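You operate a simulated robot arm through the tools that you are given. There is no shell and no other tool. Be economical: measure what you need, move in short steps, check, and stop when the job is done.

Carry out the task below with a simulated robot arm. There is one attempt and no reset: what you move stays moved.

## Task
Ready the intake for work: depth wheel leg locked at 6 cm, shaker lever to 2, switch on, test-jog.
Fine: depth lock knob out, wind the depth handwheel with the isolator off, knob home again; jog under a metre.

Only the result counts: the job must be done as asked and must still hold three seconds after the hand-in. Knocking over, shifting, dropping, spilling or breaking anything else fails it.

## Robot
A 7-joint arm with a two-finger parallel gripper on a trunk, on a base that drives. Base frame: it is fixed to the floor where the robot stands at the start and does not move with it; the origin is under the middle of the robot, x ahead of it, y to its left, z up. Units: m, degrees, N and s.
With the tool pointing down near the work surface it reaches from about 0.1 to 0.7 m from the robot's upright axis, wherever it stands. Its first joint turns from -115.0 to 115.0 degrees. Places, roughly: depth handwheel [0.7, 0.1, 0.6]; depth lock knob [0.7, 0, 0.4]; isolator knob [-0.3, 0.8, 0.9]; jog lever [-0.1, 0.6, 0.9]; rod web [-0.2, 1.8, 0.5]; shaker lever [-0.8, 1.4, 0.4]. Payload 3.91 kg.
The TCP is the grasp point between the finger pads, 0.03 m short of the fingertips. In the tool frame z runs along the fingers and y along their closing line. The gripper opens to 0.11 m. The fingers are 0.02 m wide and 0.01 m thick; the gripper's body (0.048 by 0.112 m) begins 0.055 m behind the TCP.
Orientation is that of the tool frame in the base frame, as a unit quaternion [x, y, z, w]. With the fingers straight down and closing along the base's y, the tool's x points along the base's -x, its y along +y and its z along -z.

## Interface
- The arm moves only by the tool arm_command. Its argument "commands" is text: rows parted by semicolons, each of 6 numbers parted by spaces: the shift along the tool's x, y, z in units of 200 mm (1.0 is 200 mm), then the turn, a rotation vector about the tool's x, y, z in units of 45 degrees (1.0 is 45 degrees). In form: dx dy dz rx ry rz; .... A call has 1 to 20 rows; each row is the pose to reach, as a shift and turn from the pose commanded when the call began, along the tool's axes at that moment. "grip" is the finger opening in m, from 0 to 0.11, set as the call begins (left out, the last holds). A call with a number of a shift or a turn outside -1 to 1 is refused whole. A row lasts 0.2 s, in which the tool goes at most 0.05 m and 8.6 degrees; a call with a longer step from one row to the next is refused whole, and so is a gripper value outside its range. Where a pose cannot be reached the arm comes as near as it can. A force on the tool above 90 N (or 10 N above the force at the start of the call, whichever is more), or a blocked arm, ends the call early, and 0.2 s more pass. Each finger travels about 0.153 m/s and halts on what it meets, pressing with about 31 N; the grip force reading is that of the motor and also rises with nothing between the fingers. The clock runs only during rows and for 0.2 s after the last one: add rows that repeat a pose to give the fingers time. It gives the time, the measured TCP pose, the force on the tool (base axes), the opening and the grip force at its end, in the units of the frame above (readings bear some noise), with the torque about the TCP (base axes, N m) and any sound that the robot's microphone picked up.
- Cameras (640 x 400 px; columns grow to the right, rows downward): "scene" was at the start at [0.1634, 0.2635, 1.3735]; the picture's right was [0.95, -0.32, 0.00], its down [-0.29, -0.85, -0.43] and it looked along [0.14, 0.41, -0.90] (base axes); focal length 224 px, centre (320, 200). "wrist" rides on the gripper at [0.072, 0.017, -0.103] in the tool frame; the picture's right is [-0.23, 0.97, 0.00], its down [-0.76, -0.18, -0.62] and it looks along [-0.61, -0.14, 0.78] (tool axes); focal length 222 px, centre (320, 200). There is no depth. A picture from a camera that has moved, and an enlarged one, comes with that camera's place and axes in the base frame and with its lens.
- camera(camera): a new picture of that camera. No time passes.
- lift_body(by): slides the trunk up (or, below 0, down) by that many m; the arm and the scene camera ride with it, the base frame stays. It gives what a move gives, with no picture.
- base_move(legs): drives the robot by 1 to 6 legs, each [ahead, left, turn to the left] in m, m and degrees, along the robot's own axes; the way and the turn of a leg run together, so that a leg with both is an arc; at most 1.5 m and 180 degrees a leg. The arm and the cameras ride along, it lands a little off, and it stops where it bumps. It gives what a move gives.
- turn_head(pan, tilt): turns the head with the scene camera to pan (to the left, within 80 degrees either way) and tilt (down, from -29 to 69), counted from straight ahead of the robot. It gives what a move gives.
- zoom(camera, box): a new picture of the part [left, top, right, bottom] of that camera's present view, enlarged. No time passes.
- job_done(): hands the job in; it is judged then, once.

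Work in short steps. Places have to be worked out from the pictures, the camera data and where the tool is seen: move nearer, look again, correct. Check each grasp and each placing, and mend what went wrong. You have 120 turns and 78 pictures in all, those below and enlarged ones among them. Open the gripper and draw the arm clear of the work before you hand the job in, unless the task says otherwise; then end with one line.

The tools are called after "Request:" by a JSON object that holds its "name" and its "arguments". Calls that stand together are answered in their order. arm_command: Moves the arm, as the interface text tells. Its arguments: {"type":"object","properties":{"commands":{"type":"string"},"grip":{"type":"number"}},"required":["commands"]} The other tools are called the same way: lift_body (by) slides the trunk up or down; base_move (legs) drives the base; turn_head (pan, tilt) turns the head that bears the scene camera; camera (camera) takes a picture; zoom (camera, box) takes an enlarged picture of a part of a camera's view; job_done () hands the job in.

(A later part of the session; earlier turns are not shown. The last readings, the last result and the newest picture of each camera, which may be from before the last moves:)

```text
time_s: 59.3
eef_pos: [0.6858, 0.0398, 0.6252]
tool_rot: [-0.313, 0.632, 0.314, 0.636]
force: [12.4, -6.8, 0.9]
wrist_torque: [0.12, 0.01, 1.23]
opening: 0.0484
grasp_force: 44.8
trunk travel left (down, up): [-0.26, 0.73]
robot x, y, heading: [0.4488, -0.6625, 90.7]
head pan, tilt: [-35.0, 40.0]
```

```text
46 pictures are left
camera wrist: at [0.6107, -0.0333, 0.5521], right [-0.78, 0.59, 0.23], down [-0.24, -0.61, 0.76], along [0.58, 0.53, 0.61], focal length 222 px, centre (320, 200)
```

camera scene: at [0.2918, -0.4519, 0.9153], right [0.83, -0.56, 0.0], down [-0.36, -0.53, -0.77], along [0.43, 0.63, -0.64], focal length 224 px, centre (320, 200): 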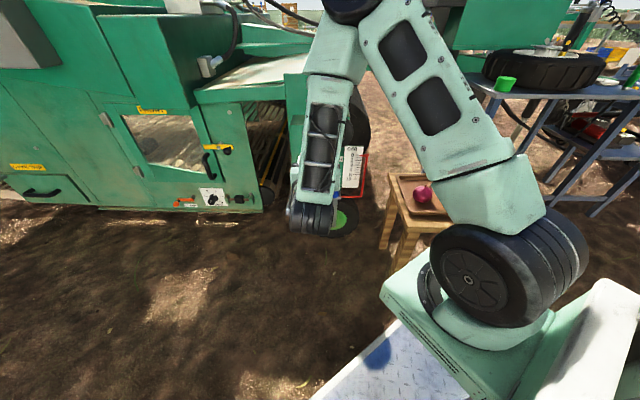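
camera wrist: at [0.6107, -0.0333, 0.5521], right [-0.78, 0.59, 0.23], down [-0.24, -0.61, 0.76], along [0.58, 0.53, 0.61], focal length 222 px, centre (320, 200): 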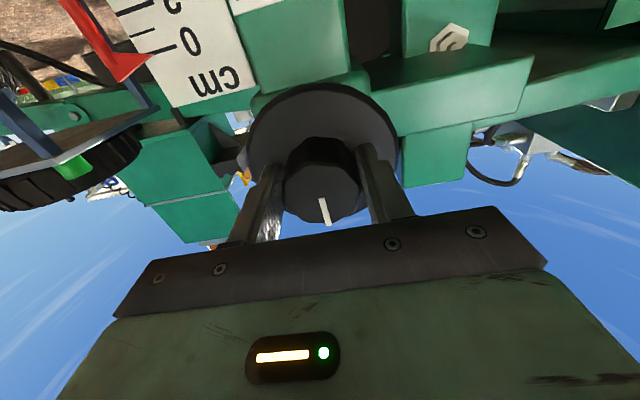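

Hub gripped (48 mm). Turning clockwise 36° as a trial and watching the pointer.

Request:
{"name": "arm_command", "arguments": {"commands": "0 0 0 0 0 0.16;0 0 0 0 0 0.32;0 0 0 0 0 0.48;0 0 0 0 0 0.64;0 0 0 0 0 0.8"}}

Request:
{"name": "camera", "arguments": {"camera": "wrist"}}

```text
time_s: 60.5
eef_pos: [0.6826, 0.0406, 0.6271]
tool_rot: [-0.102, 0.697, 0.498, 0.505]
force: [10.7, 35.0, 5.4]
wrist_torque: [0.52, -0.49, 1.18]
opening: 0.0478
grasp_force: 45.0
trunk travel left (down, up): [-0.26, 0.73]
robot x, y, heading: [0.451, -0.662, 90.8]
head pan, tilt: [-35.0, 40.0]
```

```text
45 pictures are left
camera wrist: at [0.5772, -0.0088, 0.577], right [-0.52, 0.39, 0.76], down [0.1, -0.86, 0.5], along [0.85, 0.34, 0.41], focal length 222 px, centre (320, 200)
```

wrist: 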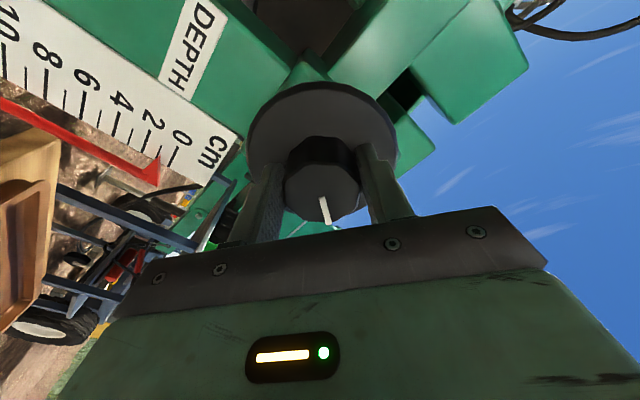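

The hub turns with the gripper. I continue clockwise another 43°.

Request:
{"name": "arm_command", "arguments": {"commands": "0 0 0 0 0 0.16;0 0 0 0 0 0.32;0 0 0 0 0 0.48;0 0 0 0 0 0.64;0 0 0 0 0 0.8;0 0 0 0 0 0.96"}}

Request:
{"name": "zoom", "arguments": {"camera": "wrist", "box": [0, 0, 400, 250]}}

```text
time_s: 61.1
eef_pos: [0.6848, 0.0368, 0.6341]
tool_rot: [-0.017, 0.723, 0.523, 0.451]
force: [12.4, 10.9, -30.2]
wrist_torque: [0.87, -0.82, 0.17]
opening: 0.048
grasp_force: 44.9
out of reach, approached as far as the arm can: row 1, 2, 3
trunk travel left (down, up): [-0.26, 0.73]
robot x, y, heading: [0.4492, -0.6661, 90.8]
head pan, tilt: [-35.0, 40.0]
stopped in row 3: the force on the tool passed its limit at 100 N (the readings are from after the stop); the commanded pose is now the measured one
```

```text
1.60 times, centred on (200, 125) of wrist
camera zoom: at [0.5703, -0.005, 0.602], right [-0.35, 0.34, 0.87], down [0.14, -0.9, 0.41], along [0.93, 0.27, 0.27], focal length 355 px, centre (512, 320)
```

zoom: 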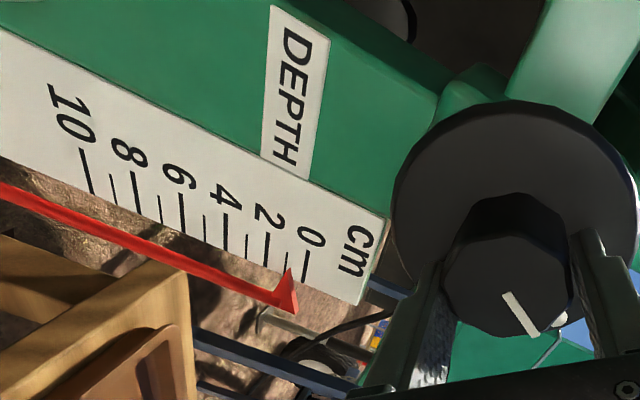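

Clockwise is raising the reading slowly (pointer ~0.8 now), roughly 2–3 cm per turn, but the arm hits a limit near +48° roll. I open, recentre, and roll back to about −87° to get a long stroke.

Request:
{"name": "arm_command", "arguments": {"commands": "0 0 0 0 0 0;0.034 -0.027 0.017 0 0 0;0.034 -0.027 0.017 0 0 -0.167;0.034 -0.027 0.017 0 0 -0.333;0.034 -0.027 0.017 0 0 -0.5;0.034 -0.027 0.017 0 0 -0.667;0.034 -0.027 0.017 0 0 -0.833;0.034 -0.027 0.017 0 0 -1", "grip": 0.075}}

Request:
{"name": "arm_command", "arguments": {"commands": "0 0 0 0 0 -0.167;0 0 0 0 0 -0.333;0 0 0 0 0 -0.5;0 0 0 0 0 -0.667;0 0 0 0 0 -0.833;0 0 0 0 0 -1"}}

Request:
{"name": "arm_command", "arguments": {"commands": "0 0 0 0 0 -0.167;0 0 0 0 0 -0.333;0 0 0 0 0 -0.5;0 0 0 0 0 -0.667;0 0 0 0 0 -0.833;0 0 0 0 0 -1"}}

Request:
{"name": "camera", "arguments": {"camera": "wrist"}}

```text
time_s: 62.9
eef_pos: [0.6862, 0.0386, 0.6303]
tool_rot: [-0.29, 0.659, 0.313, 0.619]
force: [0.8, 0.0, -0.4]
wrist_torque: [-0.03, 0.02, 0.01]
opening: 0.0751
grasp_force: 0.1
trunk travel left (down, up): [-0.26, 0.73]
robot x, y, heading: [0.4495, -0.6628, 90.3]
head pan, tilt: [-35.0, 40.0]
```

```text
time_s: 64.3
eef_pos: [0.6844, 0.0394, 0.6309]
tool_rot: [-0.52, 0.497, 0.053, 0.692]
force: [0.8, 0.9, 0.1]
wrist_torque: [-0.01, -0.02, 0.01]
opening: 0.0751
grasp_force: 0.1
trunk travel left (down, up): [-0.26, 0.73]
robot x, y, heading: [0.4494, -0.6634, 90.7]
head pan, tilt: [-35.0, 40.0]
```

```text
time_s: 65.7
eef_pos: [0.685, 0.0398, 0.6298]
tool_rot: [0.671, -0.26, 0.216, -0.66]
force: [0.9, -0.2, -0.2]
wrist_torque: [0.01, 0.0, -0.01]
opening: 0.0751
grasp_force: 0.1
trunk travel left (down, up): [-0.26, 0.73]
robot x, y, heading: [0.4498, -0.6644, 90.5]
head pan, tilt: [-35.0, 40.0]
```

```text
43 pictures are left
camera wrist: at [0.6751, -0.088, 0.6121], right [-0.24, 0.15, -0.96], down [-0.97, 0.0, 0.24], along [0.04, 0.99, 0.14], focal length 222 px, centre (320, 200)
```

wrist: 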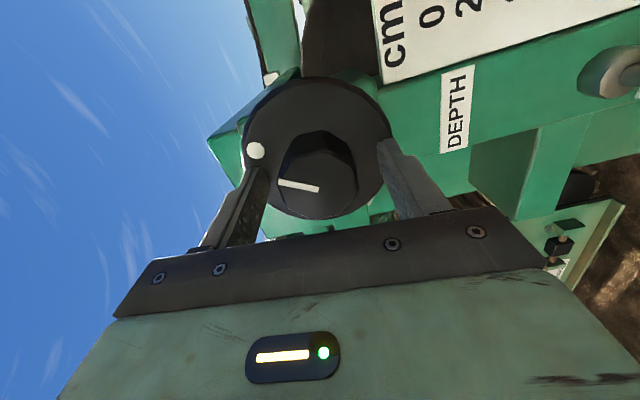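

−87° works cleanly. I try going further back to about −130° for a longer stroke.

Request:
{"name": "arm_command", "arguments": {"commands": "0 0.02 0 0 0 -0.167;0 0.02 0 0 0 -0.333;0 0.02 0 0 0 -0.5;0 0.02 0 0 0 -0.667;0 0.02 0 0 0 -0.833;0 0.02 0 0 0 -1"}}

```text
time_s: 67.1
eef_pos: [0.6848, 0.0388, 0.6251]
tool_rot: [0.72, 0.017, 0.452, -0.527]
force: [1.0, -0.2, -0.1]
wrist_torque: [0.0, -0.02, 0.0]
opening: 0.0754
grasp_force: 0.0
trunk travel left (down, up): [-0.26, 0.73]
robot x, y, heading: [0.4483, -0.6606, 90.6]
head pan, tilt: [-35.0, 40.0]
```

Still fine at −132°. Going another 36°.

Request:
{"name": "arm_command", "arguments": {"commands": "0 0 0 0 0 -0.16;0 0 0 0 0 -0.32;0 0 0 0 0 -0.48;0 0 0 0 0 -0.64;0 0 0 0 0 -0.8"}}

```text
time_s: 68.3
eef_pos: [0.6854, 0.0386, 0.625]
tool_rot: [0.679, 0.239, 0.592, -0.362]
force: [-0.8, -0.4, 0.0]
wrist_torque: [0.01, -0.04, -0.01]
opening: 0.0749
grasp_force: 0.0
trunk travel left (down, up): [-0.26, 0.73]
robot x, y, heading: [0.4497, -0.6608, 90.7]
head pan, tilt: [-35.0, 40.0]
```

Reached −168°. Now grip and turn clockwise 180° in four calls.

Request:
{"name": "arm_command", "arguments": {"commands": "0 0 0 0 0 0;0 0 0 0 0 0;0 0 0 0 0 0;0 0 0 0 0 0", "grip": 0.0}}

Request:
{"name": "arm_command", "arguments": {"commands": "0 0 0 0 0 0.167;0 0 0 0 0 0.333;0 0 0 0 0 0.5;0 0 0 0 0 0.667;0 0 0 0 0 0.833;0 0 0 0 0 1"}}

Request:
{"name": "arm_command", "arguments": {"commands": "0 0 0 0 0 0.167;0 0 0 0 0 0.333;0 0 0 0 0 0.5;0 0 0 0 0 0.667;0 0 0 0 0 0.833;0 0 0 0 0 1"}}

Request:
{"name": "arm_command", "arguments": {"commands": "0 0 0 0 0 0.167;0 0 0 0 0 0.333;0 0 0 0 0 0.5;0 0 0 0 0 0.667;0 0 0 0 0 0.833;0 0 0 0 0 1"}}

Request:
{"name": "arm_command", "arguments": {"commands": "0 0 0 0 0 0.167;0 0 0 0 0 0.333;0 0 0 0 0 0.5;0 0 0 0 0 0.667;0 0 0 0 0 0.833;0 0 0 0 0 1"}}

Request:
{"name": "camera", "arguments": {"camera": "wrist"}}

```text
time_s: 69.3
eef_pos: [0.6844, 0.0412, 0.6266]
tool_rot: [0.679, 0.238, 0.591, -0.364]
force: [0.3, 11.2, 2.0]
wrist_torque: [-0.1, 0.02, 1.94]
opening: 0.0485
grasp_force: 45.1
trunk travel left (down, up): [-0.26, 0.73]
robot x, y, heading: [0.4499, -0.6636, 90.9]
head pan, tilt: [-35.0, 40.0]
```

```text
time_s: 70.7
eef_pos: [0.6813, 0.0417, 0.6268]
tool_rot: [0.717, -0.038, 0.406, -0.565]
force: [-25.0, 24.6, 22.8]
wrist_torque: [0.48, -0.65, 1.92]
opening: 0.0477
grasp_force: 44.7
trunk travel left (down, up): [-0.26, 0.73]
robot x, y, heading: [0.4489, -0.6624, 90.8]
head pan, tilt: [-35.0, 40.0]
```

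```text
time_s: 72.1
eef_pos: [0.6826, 0.0417, 0.6298]
tool_rot: [-0.643, 0.311, -0.161, 0.681]
force: [-23.2, 12.6, 40.8]
wrist_torque: [1.46, -1.24, 0.48]
opening: 0.0464
grasp_force: 44.8
trunk travel left (down, up): [-0.26, 0.73]
robot x, y, heading: [0.4528, -0.6629, 90.4]
head pan, tilt: [-35.0, 40.0]
```

```text
time_s: 73.5
eef_pos: [0.6862, 0.0393, 0.6277]
tool_rot: [-0.477, 0.537, 0.108, 0.688]
force: [5.8, 8.8, 34.8]
wrist_torque: [-0.67, 0.48, 1.07]
opening: 0.0475
grasp_force: 45.1
trunk travel left (down, up): [-0.26, 0.73]
robot x, y, heading: [0.4512, -0.6625, 90.9]
head pan, tilt: [-35.0, 40.0]
```

```text
time_s: 74.9
eef_pos: [0.6826, 0.0388, 0.6258]
tool_rot: [-0.238, 0.68, 0.366, 0.59]
force: [4.5, 15.3, 21.6]
wrist_torque: [-0.2, 0.01, 1.56]
opening: 0.0479
grasp_force: 44.7
trunk travel left (down, up): [-0.26, 0.73]
robot x, y, heading: [0.4516, -0.6637, 90.6]
head pan, tilt: [-35.0, 40.0]
```

```text
42 pictures are left
camera wrist: at [0.5926, -0.024, 0.5615], right [-0.69, 0.58, 0.43], down [-0.11, -0.68, 0.73], along [0.71, 0.45, 0.53], focal length 222 px, centre (320, 200)
```

wrist: 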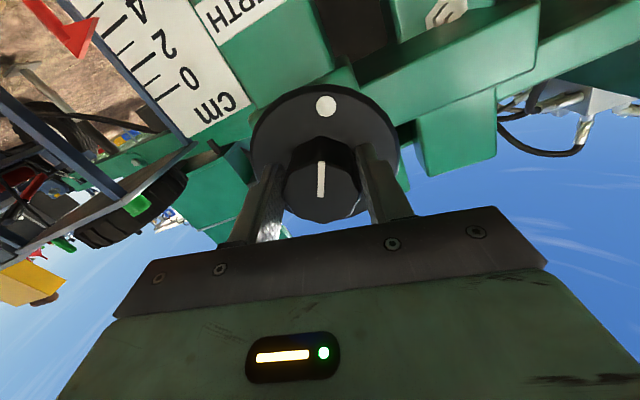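

A smooth half turn; the pointer moved clearly. Zoom to read it.

Request:
{"name": "zoom", "arguments": {"camera": "wrist", "box": [20, 0, 260, 150]}}

```text
2.67 times, centred on (140, 75) of wrist
camera zoom: at [0.5926, -0.024, 0.5615], right [-0.69, 0.58, 0.43], down [-0.11, -0.68, 0.73], along [0.71, 0.45, 0.53], focal length 592 px, centre (800, 533)
```

zoom: 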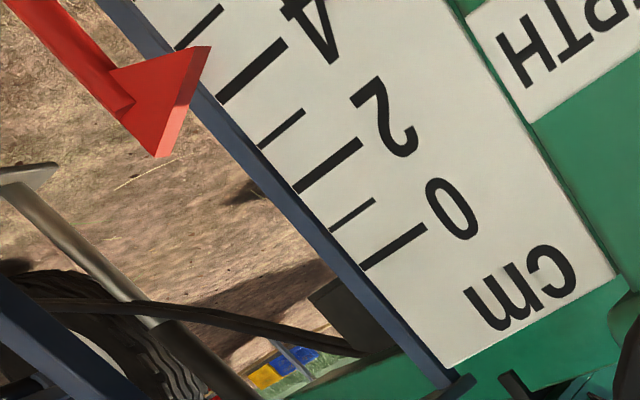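

Reading ≈4.8 from this angle, so about 8 cm per turn; I need roughly 50° more. Turning another 30° now.

Request:
{"name": "arm_command", "arguments": {"commands": "0 0 0 0 0 0.167;0 0 0 0 0 0.333;0 0 0 0 0 0.5;0 0 0 0 0 0.667"}}

Request:
{"name": "zoom", "arguments": {"camera": "wrist", "box": [0, 0, 320, 200]}}

```text
time_s: 75.9
eef_pos: [0.6805, 0.0411, 0.6266]
tool_rot: [-0.056, 0.717, 0.507, 0.474]
force: [-27.4, 28.5, 17.2]
wrist_torque: [-0.1, -0.25, 2.22]
opening: 0.048
grasp_force: 44.6
trunk travel left (down, up): [-0.26, 0.73]
robot x, y, heading: [0.4481, -0.6662, 90.6]
head pan, tilt: [-35.0, 40.0]
```

```text
2.00 times, centred on (160, 100) of wrist
camera zoom: at [0.5686, -0.0045, 0.5878], right [-0.42, 0.38, 0.82], down [0.13, -0.88, 0.46], along [0.9, 0.3, 0.32], focal length 444 px, centre (640, 400)
```

zoom: 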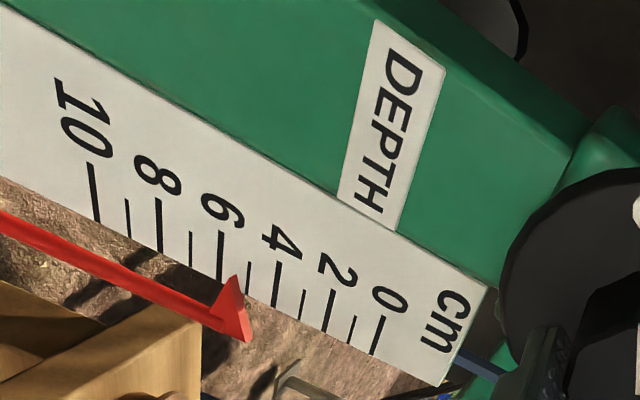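

Reads about 5.4 here. To remove parallax I release, back off 0.1 m, and roll the wrist so its camera sits beside the gripper for a level view of the scale.

Request:
{"name": "arm_command", "arguments": {"commands": "0 0 0 0 0 0;0 0 0 0 0 0;0 0 -0.25 0 0 0;0 0 -0.45 0 0 0", "grip": 0.08}}

Request:
{"name": "arm_command", "arguments": {"commands": "0 0 0 0 0 -0.167;0 0 0 0 0 -0.333;0 0 0 0 0 -0.5;0 0 0 0 0 -0.667;0 0 0 0 0 -0.833;0 0 0 0 0 -1"}}

Request:
{"name": "arm_command", "arguments": {"commands": "0 0 0 0 0 -0.167;0 0 0 0 0 -0.333;0 0 0 0 0 -0.5;0 0 0 0 0 -0.667;0 0 0 0 0 -0.833;0 0 0 0 0 -1"}}

Request:
{"name": "arm_command", "arguments": {"commands": "0 0 0 0 0 -0.167;0 0 0 0 0 -0.333;0 0 0 0 0 -0.5;0 0 0 0 0 -0.667;0 0 0 0 0 -0.833"}}

Request:
{"name": "lift_body", "arguments": {"by": -0.085}}

Request:
{"name": "camera", "arguments": {"camera": "wrist"}}

```text
time_s: 76.9
eef_pos: [0.6789, 0.0213, 0.6491]
tool_rot: [-0.055, 0.718, 0.503, 0.477]
force: [0.1, -0.8, -0.2]
wrist_torque: [0.01, 0.03, 0.01]
opening: 0.0801
grasp_force: 0.1
out of reach, approached as far as the arm can: row 3, 4
trunk travel left (down, up): [-0.26, 0.73]
robot x, y, heading: [0.4504, -0.661, 90.8]
head pan, tilt: [-35.0, 40.0]
```

```text
time_s: 78.3
eef_pos: [0.679, 0.0208, 0.6451]
tool_rot: [-0.324, 0.643, 0.281, 0.635]
force: [-0.4, -0.1, -0.9]
wrist_torque: [-0.01, 0.0, 0.0]
opening: 0.0799
grasp_force: 0.1
trunk travel left (down, up): [-0.26, 0.73]
robot x, y, heading: [0.4474, -0.6639, 90.7]
head pan, tilt: [-35.0, 40.0]
```

```text
time_s: 79.7
eef_pos: [0.6795, 0.0217, 0.6459]
tool_rot: [-0.546, 0.469, 0.016, 0.694]
force: [0.6, 0.3, -1.2]
wrist_torque: [-0.02, -0.03, 0.0]
opening: 0.0801
grasp_force: 0.0
trunk travel left (down, up): [-0.26, 0.73]
robot x, y, heading: [0.4491, -0.6635, 90.8]
head pan, tilt: [-35.0, 40.0]
```

```text
time_s: 80.9
eef_pos: [0.6801, 0.0234, 0.6472]
tool_rot: [0.668, -0.268, 0.208, -0.662]
force: [-1.7, 0.6, -4.7]
wrist_torque: [-0.02, 0.08, -0.01]
opening: 0.0817
grasp_force: 1.8
trunk travel left (down, up): [-0.26, 0.73]
robot x, y, heading: [0.4505, -0.662, 90.6]
head pan, tilt: [-35.0, 40.0]
```

```text
time_s: 81.8
eef_pos: [0.6814, 0.0254, 0.6021]
tool_rot: [-0.643, 0.269, -0.208, 0.686]
force: [-4.8, -9.5, 42.7]
wrist_torque: [0.98, -0.39, -0.36]
opening: 0.1013
grasp_force: 21.4
trunk travel left (down, up): [-0.194, 0.796]
robot x, y, heading: [0.4503, -0.6643, 90.7]
head pan, tilt: [-35.0, 40.0]
stopped: the force on the tool passed its limit at 105 N (the readings are from after the stop); the commanded pose is now the measured one
```

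```text
39 pictures are left
camera wrist: at [0.6707, -0.0997, 0.5745], right [-0.23, 0.23, -0.95], down [-0.97, -0.01, 0.24], along [0.04, 0.97, 0.22], focal length 222 px, centre (320, 200)
```

wrist: 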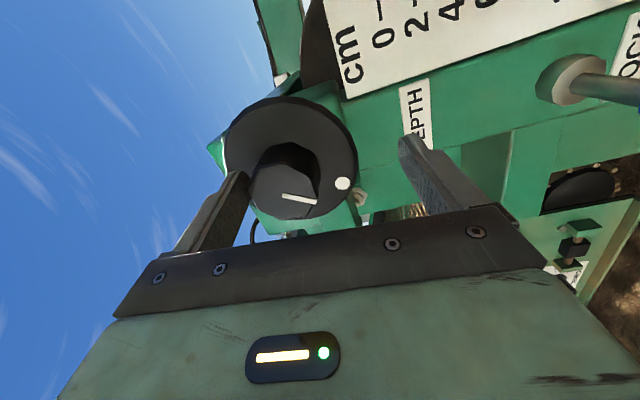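

My mistake: the back-off was only partial (out of reach), so lowering pressed the upper finger onto the hub and it stopped. I raise again and then back off properly.

Request:
{"name": "lift_body", "arguments": {"by": 0.035}}

Request:
{"name": "arm_command", "arguments": {"commands": "0 0 -0.15 0 0 0;0 0 -0.3 0 0 0;0 0 -0.45 0 0 0", "grip": 0.09}}

Request:
{"name": "camera", "arguments": {"camera": "wrist"}}

```text
time_s: 82.6
eef_pos: [0.6802, 0.0255, 0.6297]
tool_rot: [-0.651, 0.27, -0.207, 0.679]
force: [0.9, -1.4, 0.5]
wrist_torque: [0.01, -0.03, 0.02]
opening: 0.08
grasp_force: 0.1
trunk travel left (down, up): [-0.229, 0.761]
robot x, y, heading: [0.4531, -0.6629, 90.6]
head pan, tilt: [-35.0, 40.0]
```

```text
time_s: 83.4
eef_pos: [0.6152, -0.015, 0.6255]
tool_rot: [-0.65, 0.27, -0.208, 0.679]
force: [0.6, -0.7, 0.6]
wrist_torque: [0.03, 0.01, 0.01]
opening: 0.0901
grasp_force: 0.1
out of reach, approached as far as the arm can: row 2, 3
trunk travel left (down, up): [-0.229, 0.761]
robot x, y, heading: [0.4473, -0.6615, 90.7]
head pan, tilt: [-35.0, 40.0]
```

```text
38 pictures are left
camera wrist: at [0.6047, -0.1412, 0.6005], right [-0.24, 0.21, -0.95], down [-0.97, -0.01, 0.24], along [0.04, 0.98, 0.21], focal length 222 px, centre (320, 200)
```

wrist: 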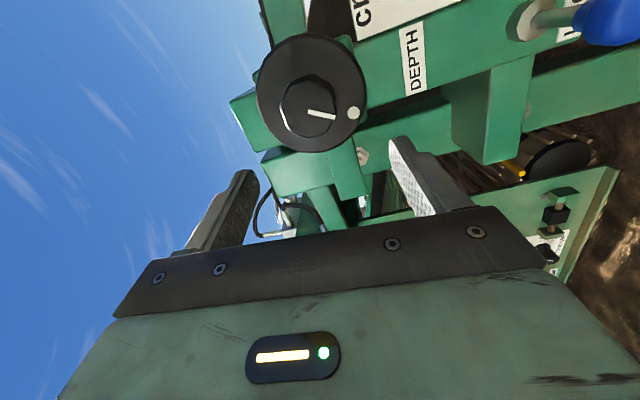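

Wheel dot shows ~205° of total turn. I lower the trunk 0.1 (clear of the knob) and read the scale through the scene camera.

Request:
{"name": "lift_body", "arguments": {"by": -0.1}}

Request:
{"name": "zoom", "arguments": {"camera": "scene", "box": [310, 80, 400, 200]}}

Request:
{"name": "zoom", "arguments": {"camera": "wrist", "box": [260, 0, 640, 200]}}

```text
time_s: 84.8
eef_pos: [0.6154, -0.0145, 0.5257]
tool_rot: [-0.65, 0.269, -0.208, 0.679]
force: [-0.5, 0.3, -0.7]
wrist_torque: [-0.03, 0.02, 0.02]
opening: 0.09
grasp_force: 0.1
trunk travel left (down, up): [-0.129, 0.861]
robot x, y, heading: [0.452, -0.6609, 90.7]
head pan, tilt: [-35.0, 40.0]
```

```text
3.33 times, centred on (355, 140) of scene
camera zoom: at [0.2928, -0.4522, 0.7842], right [0.83, -0.56, 0.0], down [-0.36, -0.53, -0.77], along [0.43, 0.63, -0.64], focal length 746 px, centre (203, 400)
```

zoom: 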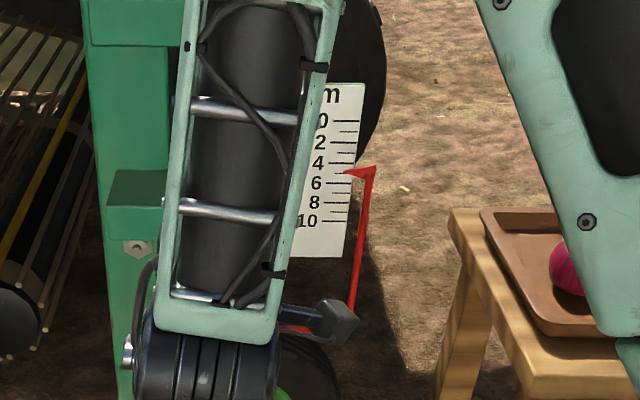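

```text
1.68 times, centred on (450, 100) of wrist
camera zoom: at [0.6046, -0.1409, 0.5007], right [-0.24, 0.21, -0.95], down [-0.97, -0.01, 0.24], along [0.04, 0.98, 0.21], focal length 374 px, centre (101, 368)
```

zoom: 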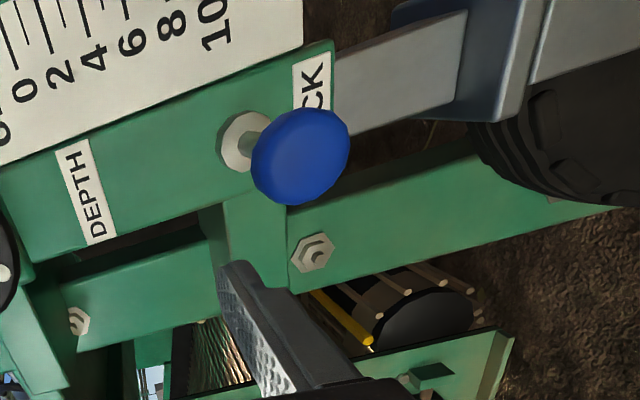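

The scene camera reads about 5.1 (seen from above). For a square-on check I shift the wrist 0.1 m to the right so its camera faces the scale level.

Request:
{"name": "arm_command", "arguments": {"commands": "0.2 0 0 0 0 0;0.4 0 0 0 0 0;0.55 0 0 0 0 0"}}

Request:
{"name": "camera", "arguments": {"camera": "wrist"}}

```text
time_s: 85.5
eef_pos: [0.6972, -0.0054, 0.4988]
tool_rot: [-0.649, 0.27, -0.208, 0.68]
force: [-0.5, 0.3, -0.3]
wrist_torque: [0.01, -0.01, 0.01]
opening: 0.0897
grasp_force: 0.0
out of reach, approached as far as the arm can: row 1, 2, 3
trunk travel left (down, up): [-0.129, 0.861]
robot x, y, heading: [0.4476, -0.6631, 90.7]
head pan, tilt: [-35.0, 40.0]
```

```text
35 pictures are left
camera wrist: at [0.6874, -0.1325, 0.4744], right [-0.24, 0.21, -0.95], down [-0.97, -0.01, 0.24], along [0.04, 0.98, 0.21], focal length 222 px, centre (320, 200)
```

wrist: 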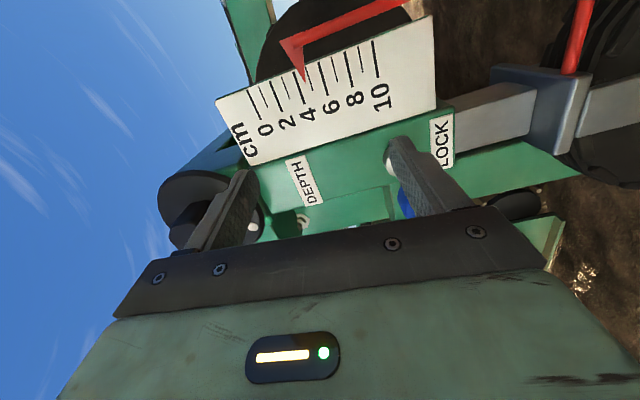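

Zooming on the pointer tip.

Request:
{"name": "zoom", "arguments": {"camera": "wrist", "box": [230, 10, 430, 140]}}

```text
3.08 times, centred on (330, 75) of wrist
camera zoom: at [0.6874, -0.1325, 0.4744], right [-0.24, 0.21, -0.95], down [-0.97, -0.01, 0.24], along [0.04, 0.98, 0.21], focal length 684 px, centre (289, 585)
```

zoom: 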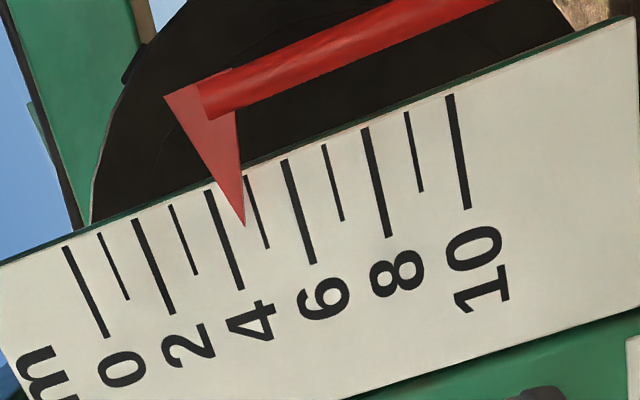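

True reading is near 4.8 (below-view 4.6, above-view 5.1). I retreat, raise to wheel height and roll to ~0° for a final ~45° turn.

Request:
{"name": "arm_command", "arguments": {"commands": "-0.1 0 -0.1 0 0 0;-0.2 0 -0.25 0 0 0"}}

Request:
{"name": "lift_body", "arguments": {"by": 0.13}}

Request:
{"name": "arm_command", "arguments": {"commands": "0 0 0 0 0 0.167;0 0 0 0 0 0.333;0 0 0 0 0 0.5;0 0 0 0 0 0.667;0 0 0 0 0 0.833;0 0 0 0 0 1"}}

Request:
{"name": "arm_command", "arguments": {"commands": "0 0 0 0 0 0.167;0 0 0 0 0 0.333;0 0 0 0 0 0.5;0 0 0 0 0 0.667;0 0 0 0 0 0.833;0 0 0 0 0 0.93", "grip": 0.075}}

Request:
{"name": "camera", "arguments": {"camera": "wrist"}}

```text
time_s: 86.1
eef_pos: [0.674, -0.0184, 0.5022]
tool_rot: [-0.642, 0.28, -0.237, 0.673]
force: [1.5, -0.1, 0.1]
wrist_torque: [-0.01, -0.02, 0.02]
opening: 0.0901
grasp_force: 0.6
out of reach, approached as far as the arm can: row 2
trunk travel left (down, up): [-0.129, 0.861]
robot x, y, heading: [0.4498, -0.6604, 90.6]
head pan, tilt: [-35.0, 40.0]
stopped in row 2: the force on the tool passed its limit at 116 N (the readings are from after the stop); the commanded pose is now the measured one
```

```text
time_s: 87.7
eef_pos: [0.6743, -0.0183, 0.6322]
tool_rot: [-0.641, 0.28, -0.237, 0.674]
force: [-1.0, -0.2, -0.8]
wrist_torque: [-0.04, 0.01, -0.02]
opening: 0.09
grasp_force: 0.1
trunk travel left (down, up): [-0.259, 0.731]
robot x, y, heading: [0.4506, -0.6602, 90.5]
head pan, tilt: [-35.0, 40.0]
```

```text
time_s: 89.1
eef_pos: [0.6745, -0.0171, 0.6319]
tool_rot: [-0.485, 0.504, 0.039, 0.713]
force: [-0.3, -0.5, 0.4]
wrist_torque: [0.0, 0.01, -0.02]
opening: 0.09
grasp_force: 0.0
trunk travel left (down, up): [-0.259, 0.731]
robot x, y, heading: [0.453, -0.6654, 90.6]
head pan, tilt: [-35.0, 40.0]
```

```text
time_s: 90.5
eef_pos: [0.6739, -0.0171, 0.6318]
tool_rot: [-0.272, 0.644, 0.29, 0.653]
force: [-0.3, -0.5, 1.2]
wrist_torque: [0.02, 0.02, -0.02]
opening: 0.0751
grasp_force: 0.1
trunk travel left (down, up): [-0.259, 0.731]
robot x, y, heading: [0.4491, -0.6622, 90.7]
head pan, tilt: [-35.0, 40.0]
```

```text
33 pictures are left
camera wrist: at [0.592, -0.081, 0.5574], right [-0.71, 0.66, 0.25], down [-0.3, -0.6, 0.74], along [0.64, 0.46, 0.62], focal length 222 px, centre (320, 200)
```

wrist: 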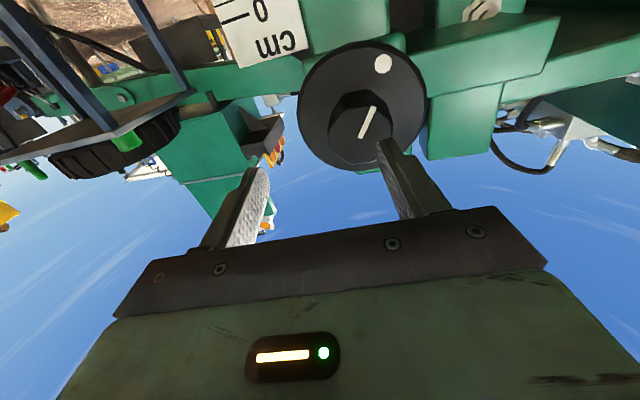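

That retreat caught something (likely the lock knob) at 116 N; I'll check the knob later and retreat with the base instead. Now I correct yaw and offset and slide over the hub again.

Request:
{"name": "arm_command", "arguments": {"commands": "0.033 0.15 0 -0.135 0 0;0.033 0.15 0.125 -0.135 0 0;0.033 0.15 0.25 -0.135 0 0;0.033 0.15 0.25 -0.135 0 0"}}

Request:
{"name": "camera", "arguments": {"camera": "wrist"}}

```text
time_s: 91.5
eef_pos: [0.686, 0.0389, 0.6259]
tool_rot: [-0.308, 0.627, 0.325, 0.637]
force: [0.7, -0.4, -0.8]
wrist_torque: [0.0, -0.02, 0.03]
opening: 0.0748
grasp_force: 0.1
trunk travel left (down, up): [-0.259, 0.731]
robot x, y, heading: [0.45, -0.6656, 90.5]
head pan, tilt: [-35.0, 40.0]
```

```text
32 pictures are left
camera wrist: at [0.6115, -0.0335, 0.5523], right [-0.78, 0.58, 0.24], down [-0.23, -0.63, 0.74], along [0.58, 0.52, 0.62], focal length 222 px, centre (320, 200)
```

wrist: 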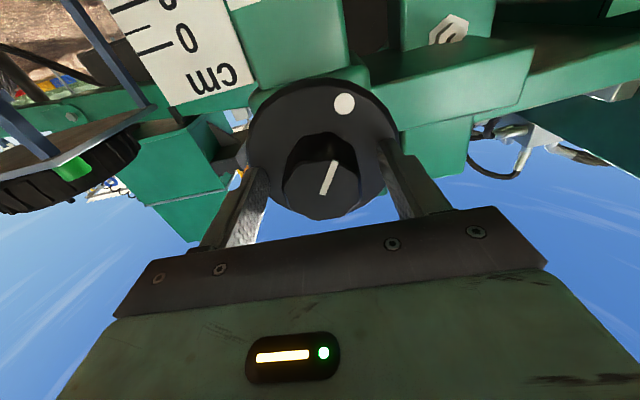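

Aligned over the hub. Grip and turn +40° clockwise, then read the scale.

Request:
{"name": "arm_command", "arguments": {"commands": "0 0 0 0 0 0;0 0 0 0 0 0;0 0 0 0 0 0;0 0 0 0 0 0", "grip": 0.0}}

Request:
{"name": "arm_command", "arguments": {"commands": "0 0 0 0 0 0.16;0 0 0 0 0 0.32;0 0 0 0 0 0.48;0 0 0 0 0 0.64;0 0 0 0 0 0.8;0 0 0 0 0 0.9"}}

Request:
{"name": "zoom", "arguments": {"camera": "wrist", "box": [0, 0, 320, 200]}}

Request:
{"name": "zoom", "arguments": {"camera": "scene", "box": [310, 110, 400, 240]}}

```text
time_s: 92.5
eef_pos: [0.6854, 0.0382, 0.6262]
tool_rot: [-0.308, 0.628, 0.325, 0.637]
force: [-0.3, 12.2, 0.4]
wrist_torque: [-0.19, 0.14, 1.85]
opening: 0.048
grasp_force: 44.8
trunk travel left (down, up): [-0.259, 0.731]
robot x, y, heading: [0.4492, -0.6613, 90.2]
head pan, tilt: [-35.0, 40.0]
```

```text
time_s: 93.9
eef_pos: [0.6844, 0.0395, 0.6282]
tool_rot: [-0.073, 0.7, 0.518, 0.486]
force: [-5.0, 14.5, -15.3]
wrist_torque: [1.03, -0.8, 1.08]
opening: 0.0484
grasp_force: 44.9
out of reach, approached as far as the arm can: row 6
trunk travel left (down, up): [-0.259, 0.731]
robot x, y, heading: [0.4513, -0.6619, 90.4]
head pan, tilt: [-35.0, 40.0]
```

```text
2.00 times, centred on (160, 100) of wrist
camera zoom: at [0.5747, -0.0071, 0.5835], right [-0.47, 0.35, 0.81], down [0.12, -0.88, 0.45], along [0.87, 0.31, 0.37], focal length 444 px, centre (640, 400)
```

zoom: 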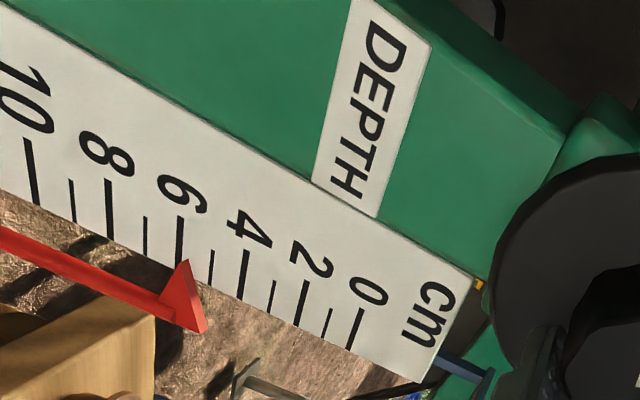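

```text
3.08 times, centred on (355, 175) of scene
camera zoom: at [0.2946, -0.4515, 0.9134], right [0.82, -0.57, 0.0], down [-0.36, -0.53, -0.77], along [0.43, 0.63, -0.64], focal length 688 px, centre (212, 277)
```

zoom: 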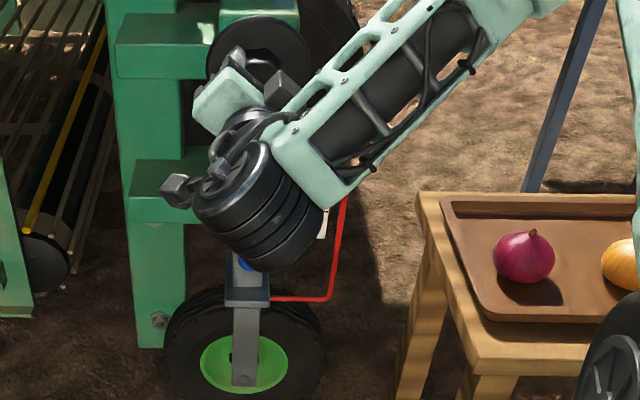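

From this angle parallax is large (camera above the pointer), so true reading may be only ~5.1–5.6. I release, retreat with the base, roll level and take a square view at pointer height.

Request:
{"name": "arm_command", "arguments": {"commands": "0 0 0 0 0 0;0 0 0 0 0 0;0 0 0 0 0 0", "grip": 0.08}}

Request:
{"name": "base_move", "arguments": {"legs": [[-0.13, 0.07, 0]]}}

Request:
{"name": "arm_command", "arguments": {"commands": "0 0 0 0 0 -0.16;0 0 0 0 0 -0.32;0 0 0 0 0 -0.48;0 0 0 0 0 -0.64;0 0 0 0 0 -0.8"}}

Request:
{"name": "arm_command", "arguments": {"commands": "0.1 0 0 0 0.15 0;0.2 -0.1 0 0 0.3 0;0.3 -0.2 0 0 0.45 0"}}

Request:
{"name": "camera", "arguments": {"camera": "wrist"}}

```text
time_s: 94.7
eef_pos: [0.6833, 0.041, 0.6325]
tool_rot: [-0.071, 0.697, 0.521, 0.487]
force: [0.5, 0.5, -1.0]
wrist_torque: [0.0, -0.03, -0.02]
opening: 0.0801
grasp_force: 0.0
trunk travel left (down, up): [-0.259, 0.731]
robot x, y, heading: [0.4511, -0.6595, 90.7]
head pan, tilt: [-35.0, 40.0]
```

```text
time_s: 96.0
eef_pos: [0.6167, -0.0916, 0.6324]
tool_rot: [-0.071, 0.697, 0.522, 0.486]
force: [-0.7, 0.3, -0.1]
wrist_torque: [0.0, 0.03, -0.04]
opening: 0.0797
grasp_force: 0.1
trunk travel left (down, up): [-0.259, 0.731]
robot x, y, heading: [0.3811, -0.7991, 90.5]
head pan, tilt: [-35.0, 40.0]
```

```text
time_s: 97.2
eef_pos: [0.6161, -0.0936, 0.632]
tool_rot: [-0.283, 0.642, 0.344, 0.624]
force: [0.5, -0.5, -0.6]
wrist_torque: [0.04, 0.01, 0.0]
opening: 0.0798
grasp_force: 0.0
trunk travel left (down, up): [-0.259, 0.731]
robot x, y, heading: [0.3812, -0.7978, 90.8]
head pan, tilt: [-35.0, 40.0]
```

```text
time_s: 98.0
eef_pos: [0.6427, -0.1133, 0.5681]
tool_rot: [-0.34, 0.741, 0.29, 0.5]
force: [0.7, 0.3, 0.2]
wrist_torque: [0.01, 0.0, 0.0]
opening: 0.0801
grasp_force: 0.0
trunk travel left (down, up): [-0.259, 0.731]
robot x, y, heading: [0.3839, -0.7963, 90.6]
head pan, tilt: [-35.0, 40.0]
```

```text
29 pictures are left
camera wrist: at [0.5556, -0.1995, 0.536], right [-0.71, 0.63, 0.3], down [0.01, -0.42, 0.91], along [0.7, 0.65, 0.3], focal length 222 px, centre (320, 200)
```

wrist: 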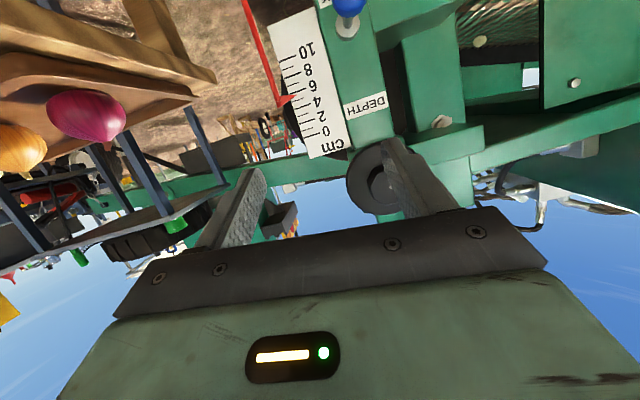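

Zooming on the scale from this near-level view.

Request:
{"name": "zoom", "arguments": {"camera": "wrist", "box": [230, 20, 390, 160]}}

```text
2.86 times, centred on (310, 90) of wrist
camera zoom: at [0.5556, -0.1995, 0.536], right [-0.71, 0.63, 0.3], down [0.01, -0.42, 0.91], along [0.7, 0.65, 0.3], focal length 635 px, centre (349, 514)
```

zoom: 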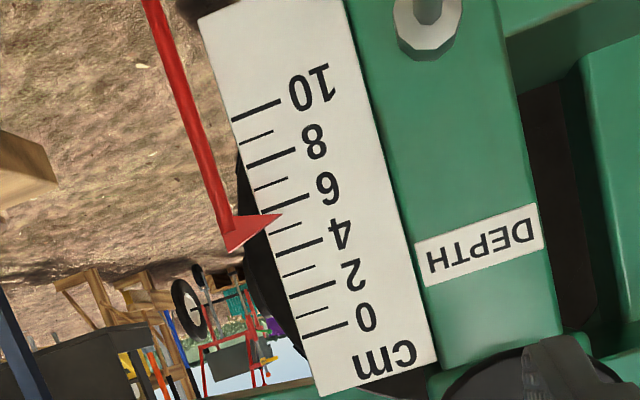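

True reading ≈ 5.5, so about 24° more. I drive forward 0.07, level the tool and return to a stand-off before the hub.

Request:
{"name": "base_move", "arguments": {"legs": [[0.07, 0, 0]]}}

Request:
{"name": "arm_command", "arguments": {"commands": "-0.106 0.034 0 0 -0.15 0;-0.213 0.07 0 0 -0.3 0;-0.319 0.103 0.058 0 -0.45 0;-0.319 0.103 0.058 0 -0.45 0"}}

```text
time_s: 99.1
eef_pos: [0.643, -0.043, 0.5695]
tool_rot: [-0.34, 0.741, 0.291, 0.501]
force: [0.2, 0.0, -0.3]
wrist_torque: [0.01, -0.02, -0.01]
opening: 0.0799
grasp_force: 0.1
trunk travel left (down, up): [-0.259, 0.731]
robot x, y, heading: [0.3822, -0.7259, 90.6]
head pan, tilt: [-35.0, 40.0]
```

```text
time_s: 100.1
eef_pos: [0.6495, -0.0067, 0.6285]
tool_rot: [-0.283, 0.641, 0.346, 0.624]
force: [0.2, 0.3, -0.3]
wrist_torque: [-0.04, -0.04, 0.0]
opening: 0.0798
grasp_force: 0.1
trunk travel left (down, up): [-0.259, 0.731]
robot x, y, heading: [0.3831, -0.7262, 90.6]
head pan, tilt: [-35.0, 40.0]
```

Aligned. I roll back 30°, slide 59 mm forward over the hub, and grip.

Request:
{"name": "arm_command", "arguments": {"commands": "0 0 0 0 0 -0.167;0 0 0 0 0 -0.333;0 0 0 0 0 -0.5;0 0 0 0 0 -0.667;0 0 0.15 0 0 -0.667;0.02 0 0.297 0 0 -0.667;0.02 0 0.297 0 0 -0.667"}}

Request:
{"name": "camera", "arguments": {"camera": "wrist"}}

```text
time_s: 101.7
eef_pos: [0.6828, 0.0395, 0.6226]
tool_rot: [-0.44, 0.546, 0.173, 0.692]
force: [0.5, -0.5, 0.3]
wrist_torque: [0.03, 0.01, -0.01]
opening: 0.0801
grasp_force: 0.0
trunk travel left (down, up): [-0.259, 0.731]
robot x, y, heading: [0.3854, -0.7271, 90.5]
head pan, tilt: [-35.0, 40.0]
```

```text
27 pictures are left
camera wrist: at [0.6358, -0.0525, 0.5483], right [-0.78, 0.59, -0.2], down [-0.51, -0.41, 0.76], along [0.36, 0.69, 0.62], focal length 222 px, centre (320, 200)
```

wrist: 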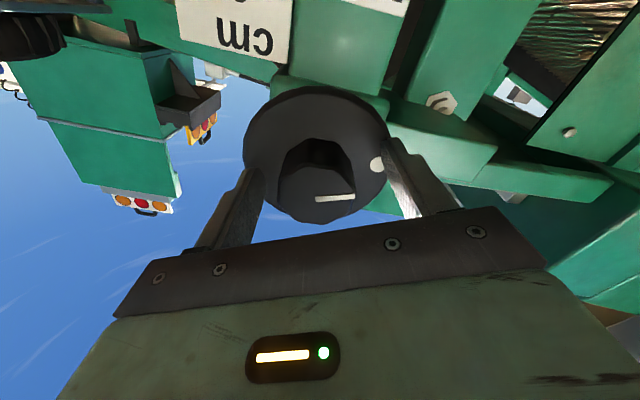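

Hub between fingers. Grip and turn +23°.

Request:
{"name": "arm_command", "arguments": {"commands": "0 0 0 0 0 0;0 0 0 0 0 0;0 0 0 0 0 0;0 0 0 0 0 0", "grip": 0.0}}

Request:
{"name": "arm_command", "arguments": {"commands": "0 0 0 0 0 0.17;0 0 0 0 0 0.34;0 0 0 0 0 0.51;0 0 0 0 0 0.51"}}

Request:
{"name": "arm_command", "arguments": {"commands": "0 0 0 0 0 0;0 0 0 0 0 0;0 0 0 0 0 0", "grip": 0.08}}

Request:
{"name": "base_move", "arguments": {"legs": [[-0.1, 0.04, 0]]}}

```text
time_s: 102.7
eef_pos: [0.6866, 0.038, 0.6244]
tool_rot: [-0.438, 0.546, 0.17, 0.693]
force: [22.7, -18.3, 12.8]
wrist_torque: [-0.06, 0.27, 0.72]
opening: 0.0483
grasp_force: 44.8
trunk travel left (down, up): [-0.259, 0.731]
robot x, y, heading: [0.3858, -0.7252, 90.5]
head pan, tilt: [-35.0, 40.0]
```

```text
time_s: 103.7
eef_pos: [0.6846, 0.0393, 0.6242]
tool_rot: [-0.322, 0.624, 0.308, 0.642]
force: [13.8, -23.4, 5.2]
wrist_torque: [-0.07, 0.29, 0.83]
opening: 0.0479
grasp_force: 44.7
trunk travel left (down, up): [-0.259, 0.731]
robot x, y, heading: [0.3847, -0.7274, 90.3]
head pan, tilt: [-35.0, 40.0]
```

```text
time_s: 104.5
eef_pos: [0.6844, 0.0384, 0.6238]
tool_rot: [-0.322, 0.623, 0.306, 0.644]
force: [0.3, -0.1, -0.5]
wrist_torque: [0.05, 0.02, 0.0]
opening: 0.0801
grasp_force: 0.1
trunk travel left (down, up): [-0.259, 0.731]
robot x, y, heading: [0.3826, -0.7257, 90.6]
head pan, tilt: [-35.0, 40.0]
```

```text
time_s: 105.6
eef_pos: [0.6487, -0.0607, 0.6242]
tool_rot: [-0.321, 0.624, 0.306, 0.644]
force: [0.5, 0.1, -0.4]
wrist_torque: [0.01, 0.03, -0.03]
opening: 0.0801
grasp_force: 0.0
trunk travel left (down, up): [-0.259, 0.731]
robot x, y, heading: [0.3433, -0.8263, 90.2]
head pan, tilt: [-35.0, 40.0]
```

Now the same level reading view, a bit lower this time so the camera is at pointer height.

Request:
{"name": "arm_command", "arguments": {"commands": "0.1 -0.05 -0.05 0 0.15 0;0.2 -0.1 -0.15 0 0.3 0;0.3 -0.15 -0.2 0 0.45 0"}}

Request:
{"name": "lift_body", "arguments": {"by": -0.05}}

Request:
{"name": "camera", "arguments": {"camera": "wrist"}}

```text
time_s: 106.4
eef_pos: [0.6491, -0.1102, 0.5642]
tool_rot: [-0.37, 0.727, 0.244, 0.524]
force: [0.2, 0.5, -1.1]
wrist_torque: [0.02, -0.01, 0.02]
opening: 0.0801
grasp_force: 0.0
trunk travel left (down, up): [-0.259, 0.731]
robot x, y, heading: [0.3423, -0.8263, 90.3]
head pan, tilt: [-35.0, 40.0]
```

```text
time_s: 107.4
eef_pos: [0.6495, -0.1098, 0.5135]
tool_rot: [-0.371, 0.727, 0.244, 0.524]
force: [0.0, 0.7, 0.8]
wrist_torque: [-0.04, -0.03, 0.0]
opening: 0.0798
grasp_force: 0.0
trunk travel left (down, up): [-0.209, 0.781]
robot x, y, heading: [0.3409, -0.8272, 90.3]
head pan, tilt: [-35.0, 40.0]
```

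```text
26 pictures are left
camera wrist: at [0.5634, -0.1986, 0.4792], right [-0.73, 0.65, 0.18], down [-0.09, -0.36, 0.93], along [0.67, 0.67, 0.32], focal length 222 px, centre (320, 200)
```

wrist: 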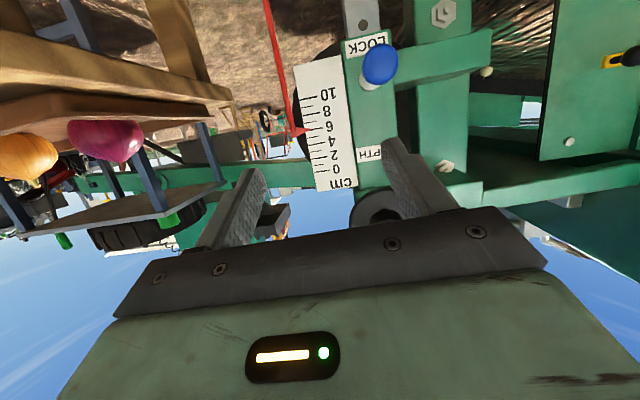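

Zooming on pointer and knob.

Request:
{"name": "zoom", "arguments": {"camera": "wrist", "box": [270, 40, 410, 190]}}

```text
2.67 times, centred on (340, 115) of wrist
camera zoom: at [0.5634, -0.1986, 0.4792], right [-0.73, 0.65, 0.18], down [-0.09, -0.36, 0.93], along [0.67, 0.67, 0.32], focal length 592 px, centre (267, 427)
```

zoom: 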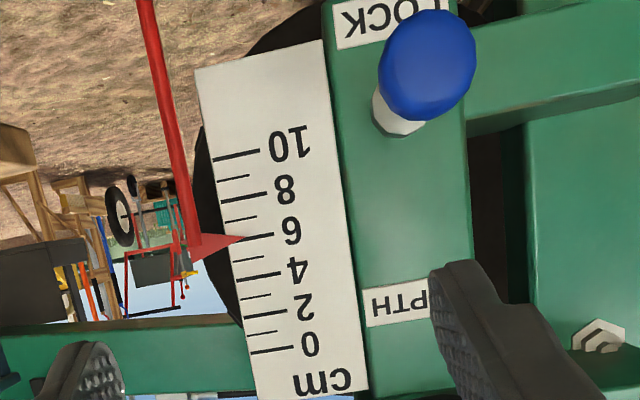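

The pointer sits exactly on 6 with the camera level. Now push the lock knob home: close the fingers, lower, level the tool and line up in front of the knob (out position ≈ (0.667, 0.011, 0.44)).

Request:
{"name": "lift_body", "arguments": {"by": -0.073}}

Request:
{"name": "arm_command", "arguments": {"commands": "-0.02 0.1 0 0 -0.15 0;-0.045 0.2 0.05 0 -0.3 0;-0.068 0.295 0.1 0 -0.45 0;-0.068 0.295 0.164 0 -0.45 0;-0.068 0.295 0.164 0 -0.45 0", "grip": 0.0}}

Request:
{"name": "camera", "arguments": {"camera": "wrist"}}

```text
time_s: 108.5
eef_pos: [0.6488, -0.1101, 0.4423]
tool_rot: [-0.371, 0.726, 0.245, 0.524]
force: [0.0, 0.9, -0.4]
wrist_torque: [0.02, 0.0, 0.0]
opening: 0.08
grasp_force: 0.2
trunk travel left (down, up): [-0.136, 0.854]
robot x, y, heading: [0.3445, -0.8265, 90.3]
head pan, tilt: [-35.0, 40.0]
```

```text
time_s: 109.7
eef_pos: [0.6223, -0.0461, 0.4405]
tool_rot: [-0.322, 0.622, 0.306, 0.645]
force: [0.1, 0.5, 0.4]
wrist_torque: [0.02, -0.01, -0.02]
opening: 0.0
grasp_force: 31.0
trunk travel left (down, up): [-0.136, 0.854]
robot x, y, heading: [0.3428, -0.8269, 90.7]
head pan, tilt: [-35.0, 40.0]
```

```text
24 pictures are left
camera wrist: at [0.5499, -0.1204, 0.3659], right [-0.78, 0.59, 0.19], down [-0.26, -0.6, 0.76], along [0.56, 0.54, 0.63], focal length 222 px, centre (320, 200)
```

wrist: 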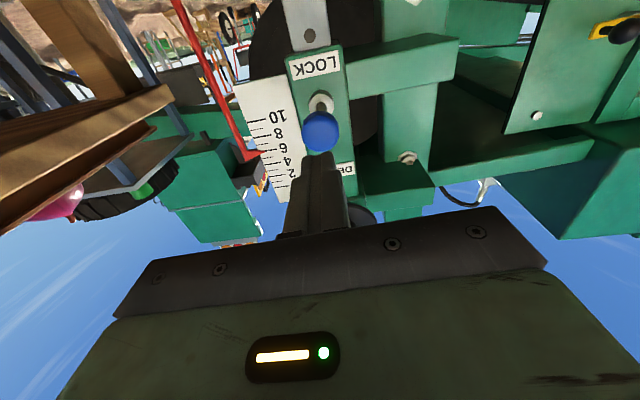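

Well aligned. Pushing forward slowly to the home stop (~71–76 mm).

Request:
{"name": "arm_command", "arguments": {"commands": "0 0 0.1 0 0 0;0 0 0.2 0 0 0;0 0 0.28 0 0 0;0 0 0.33 0 0 0;0 0 0.355 0 0 0;0 0 0.38 0 0 0;0 0 0.38 0 0 0"}}

Request:
{"name": "camera", "arguments": {"camera": "wrist"}}

```text
time_s: 111.0
eef_pos: [0.6645, 0.0081, 0.4413]
tool_rot: [-0.323, 0.623, 0.306, 0.643]
force: [-7.9, -22.4, 11.9]
wrist_torque: [0.15, -0.08, -0.05]
opening: 0.0002
grasp_force: 30.9
trunk travel left (down, up): [-0.136, 0.854]
robot x, y, heading: [0.3423, -0.8291, 90.2]
head pan, tilt: [-35.0, 40.0]
stopped in row 6: the force on the tool passed its limit at 108 N (the readings are from after the stop); the commanded pose is now the measured one
```

```text
23 pictures are left
camera wrist: at [0.592, -0.0661, 0.3669], right [-0.78, 0.59, 0.19], down [-0.26, -0.6, 0.76], along [0.56, 0.54, 0.62], focal length 222 px, centre (320, 200)
```

wrist: 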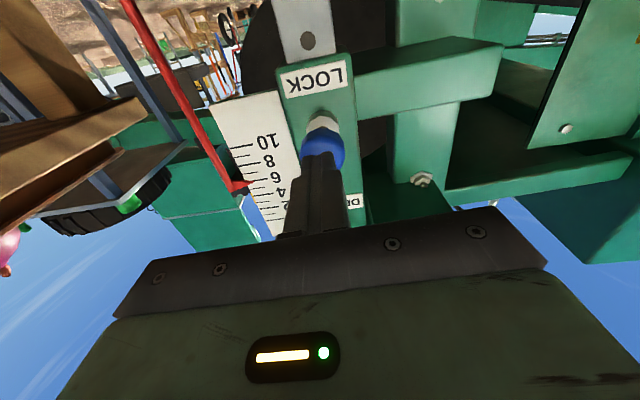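

The knob is home against its collar, depth at 6. Now to the shaker lever: retreat, raise the trunk a bit, strafe left, turn to face the machine squarely, and stop well short.

Request:
{"name": "base_move", "arguments": {"legs": [[-0.15, 0, 0], [0, 1.2, 0], [0, 0, -37], [0.6, 1.1, 0]]}}

Request:
{"name": "turn_head", "arguments": {"pan": 5, "tilt": 30}}

Request:
{"name": "camera", "arguments": {"camera": "scene"}}

```text
time_s: 125.8
eef_pos: [-0.6527, 0.6243, 0.439]
tool_rot: [-0.111, 0.694, 0.087, 0.706]
force: [0.6, -0.3, -0.1]
wrist_torque: [-0.03, 0.01, 0.03]
opening: 0.0001
grasp_force: 31.3
trunk travel left (down, up): [-0.136, 0.854]
robot x, y, heading: [-1.4117, 0.1452, 53.5]
head pan, tilt: [-35.0, 40.0]
```

```text
time_s: 126.9
eef_pos: [-0.6531, 0.6225, 0.4398]
tool_rot: [-0.111, 0.694, 0.087, 0.706]
force: [-0.5, 0.7, -0.5]
wrist_torque: [0.02, 0.01, 0.02]
opening: 0.0001
grasp_force: 31.0
trunk travel left (down, up): [-0.136, 0.854]
robot x, y, heading: [-1.4117, 0.1446, 53.6]
head pan, tilt: [5.0, 30.0]
```

```text
22 pictures are left
camera scene: at [-1.4425, 0.4592, 0.8065], right [0.85, -0.52, 0.0], down [-0.26, -0.43, -0.87], along [0.45, 0.74, -0.5], focal length 224 px, centre (320, 200)
```

scene: 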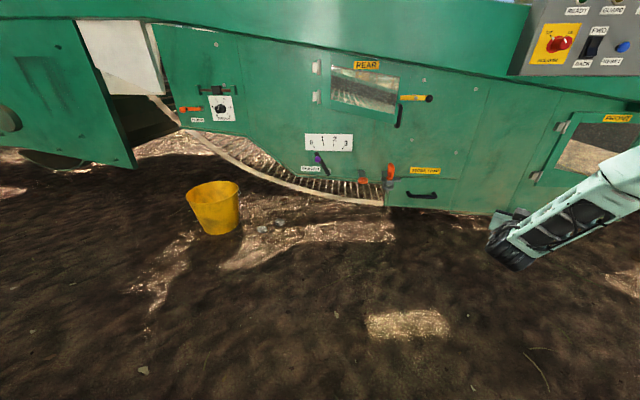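

Great view. Zooming on the shaker lever and on the isolator panel.

Request:
{"name": "zoom", "arguments": {"camera": "scene", "box": [280, 115, 400, 205]}}

Request:
{"name": "zoom", "arguments": {"camera": "scene", "box": [500, 0, 640, 85]}}

```text
4.44 times, centred on (340, 160) of scene
camera zoom: at [-1.4425, 0.4592, 0.8065], right [0.85, -0.52, 0.0], down [-0.26, -0.43, -0.87], along [0.45, 0.74, -0.5], focal length 994 px, centre (231, 378)
```

zoom: 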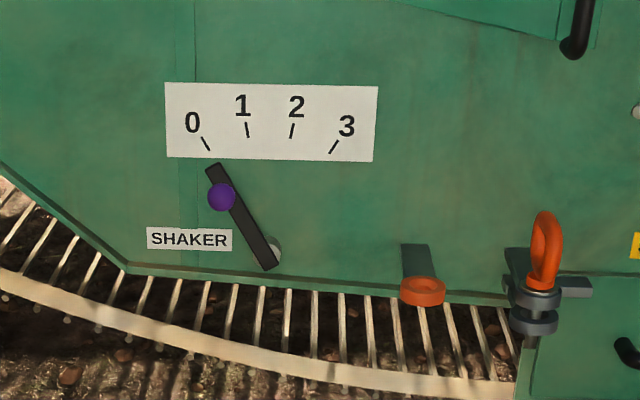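

```text
4.57 times, centred on (570, 42) of scene
camera zoom: at [-1.4425, 0.4592, 0.8065], right [0.85, -0.52, 0.0], down [-0.26, -0.43, -0.87], along [0.45, 0.74, -0.5], focal length 1022 px, centre (-823, 920)
```

zoom: 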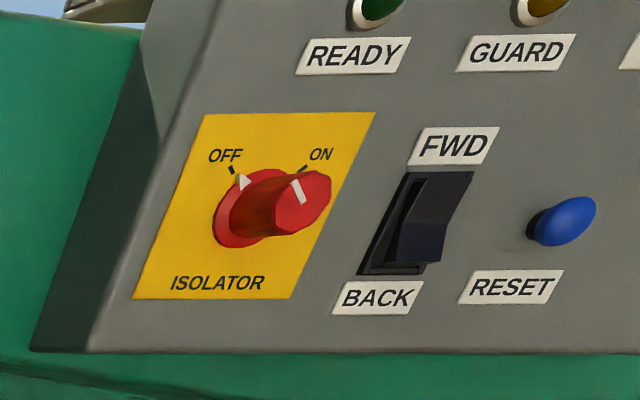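

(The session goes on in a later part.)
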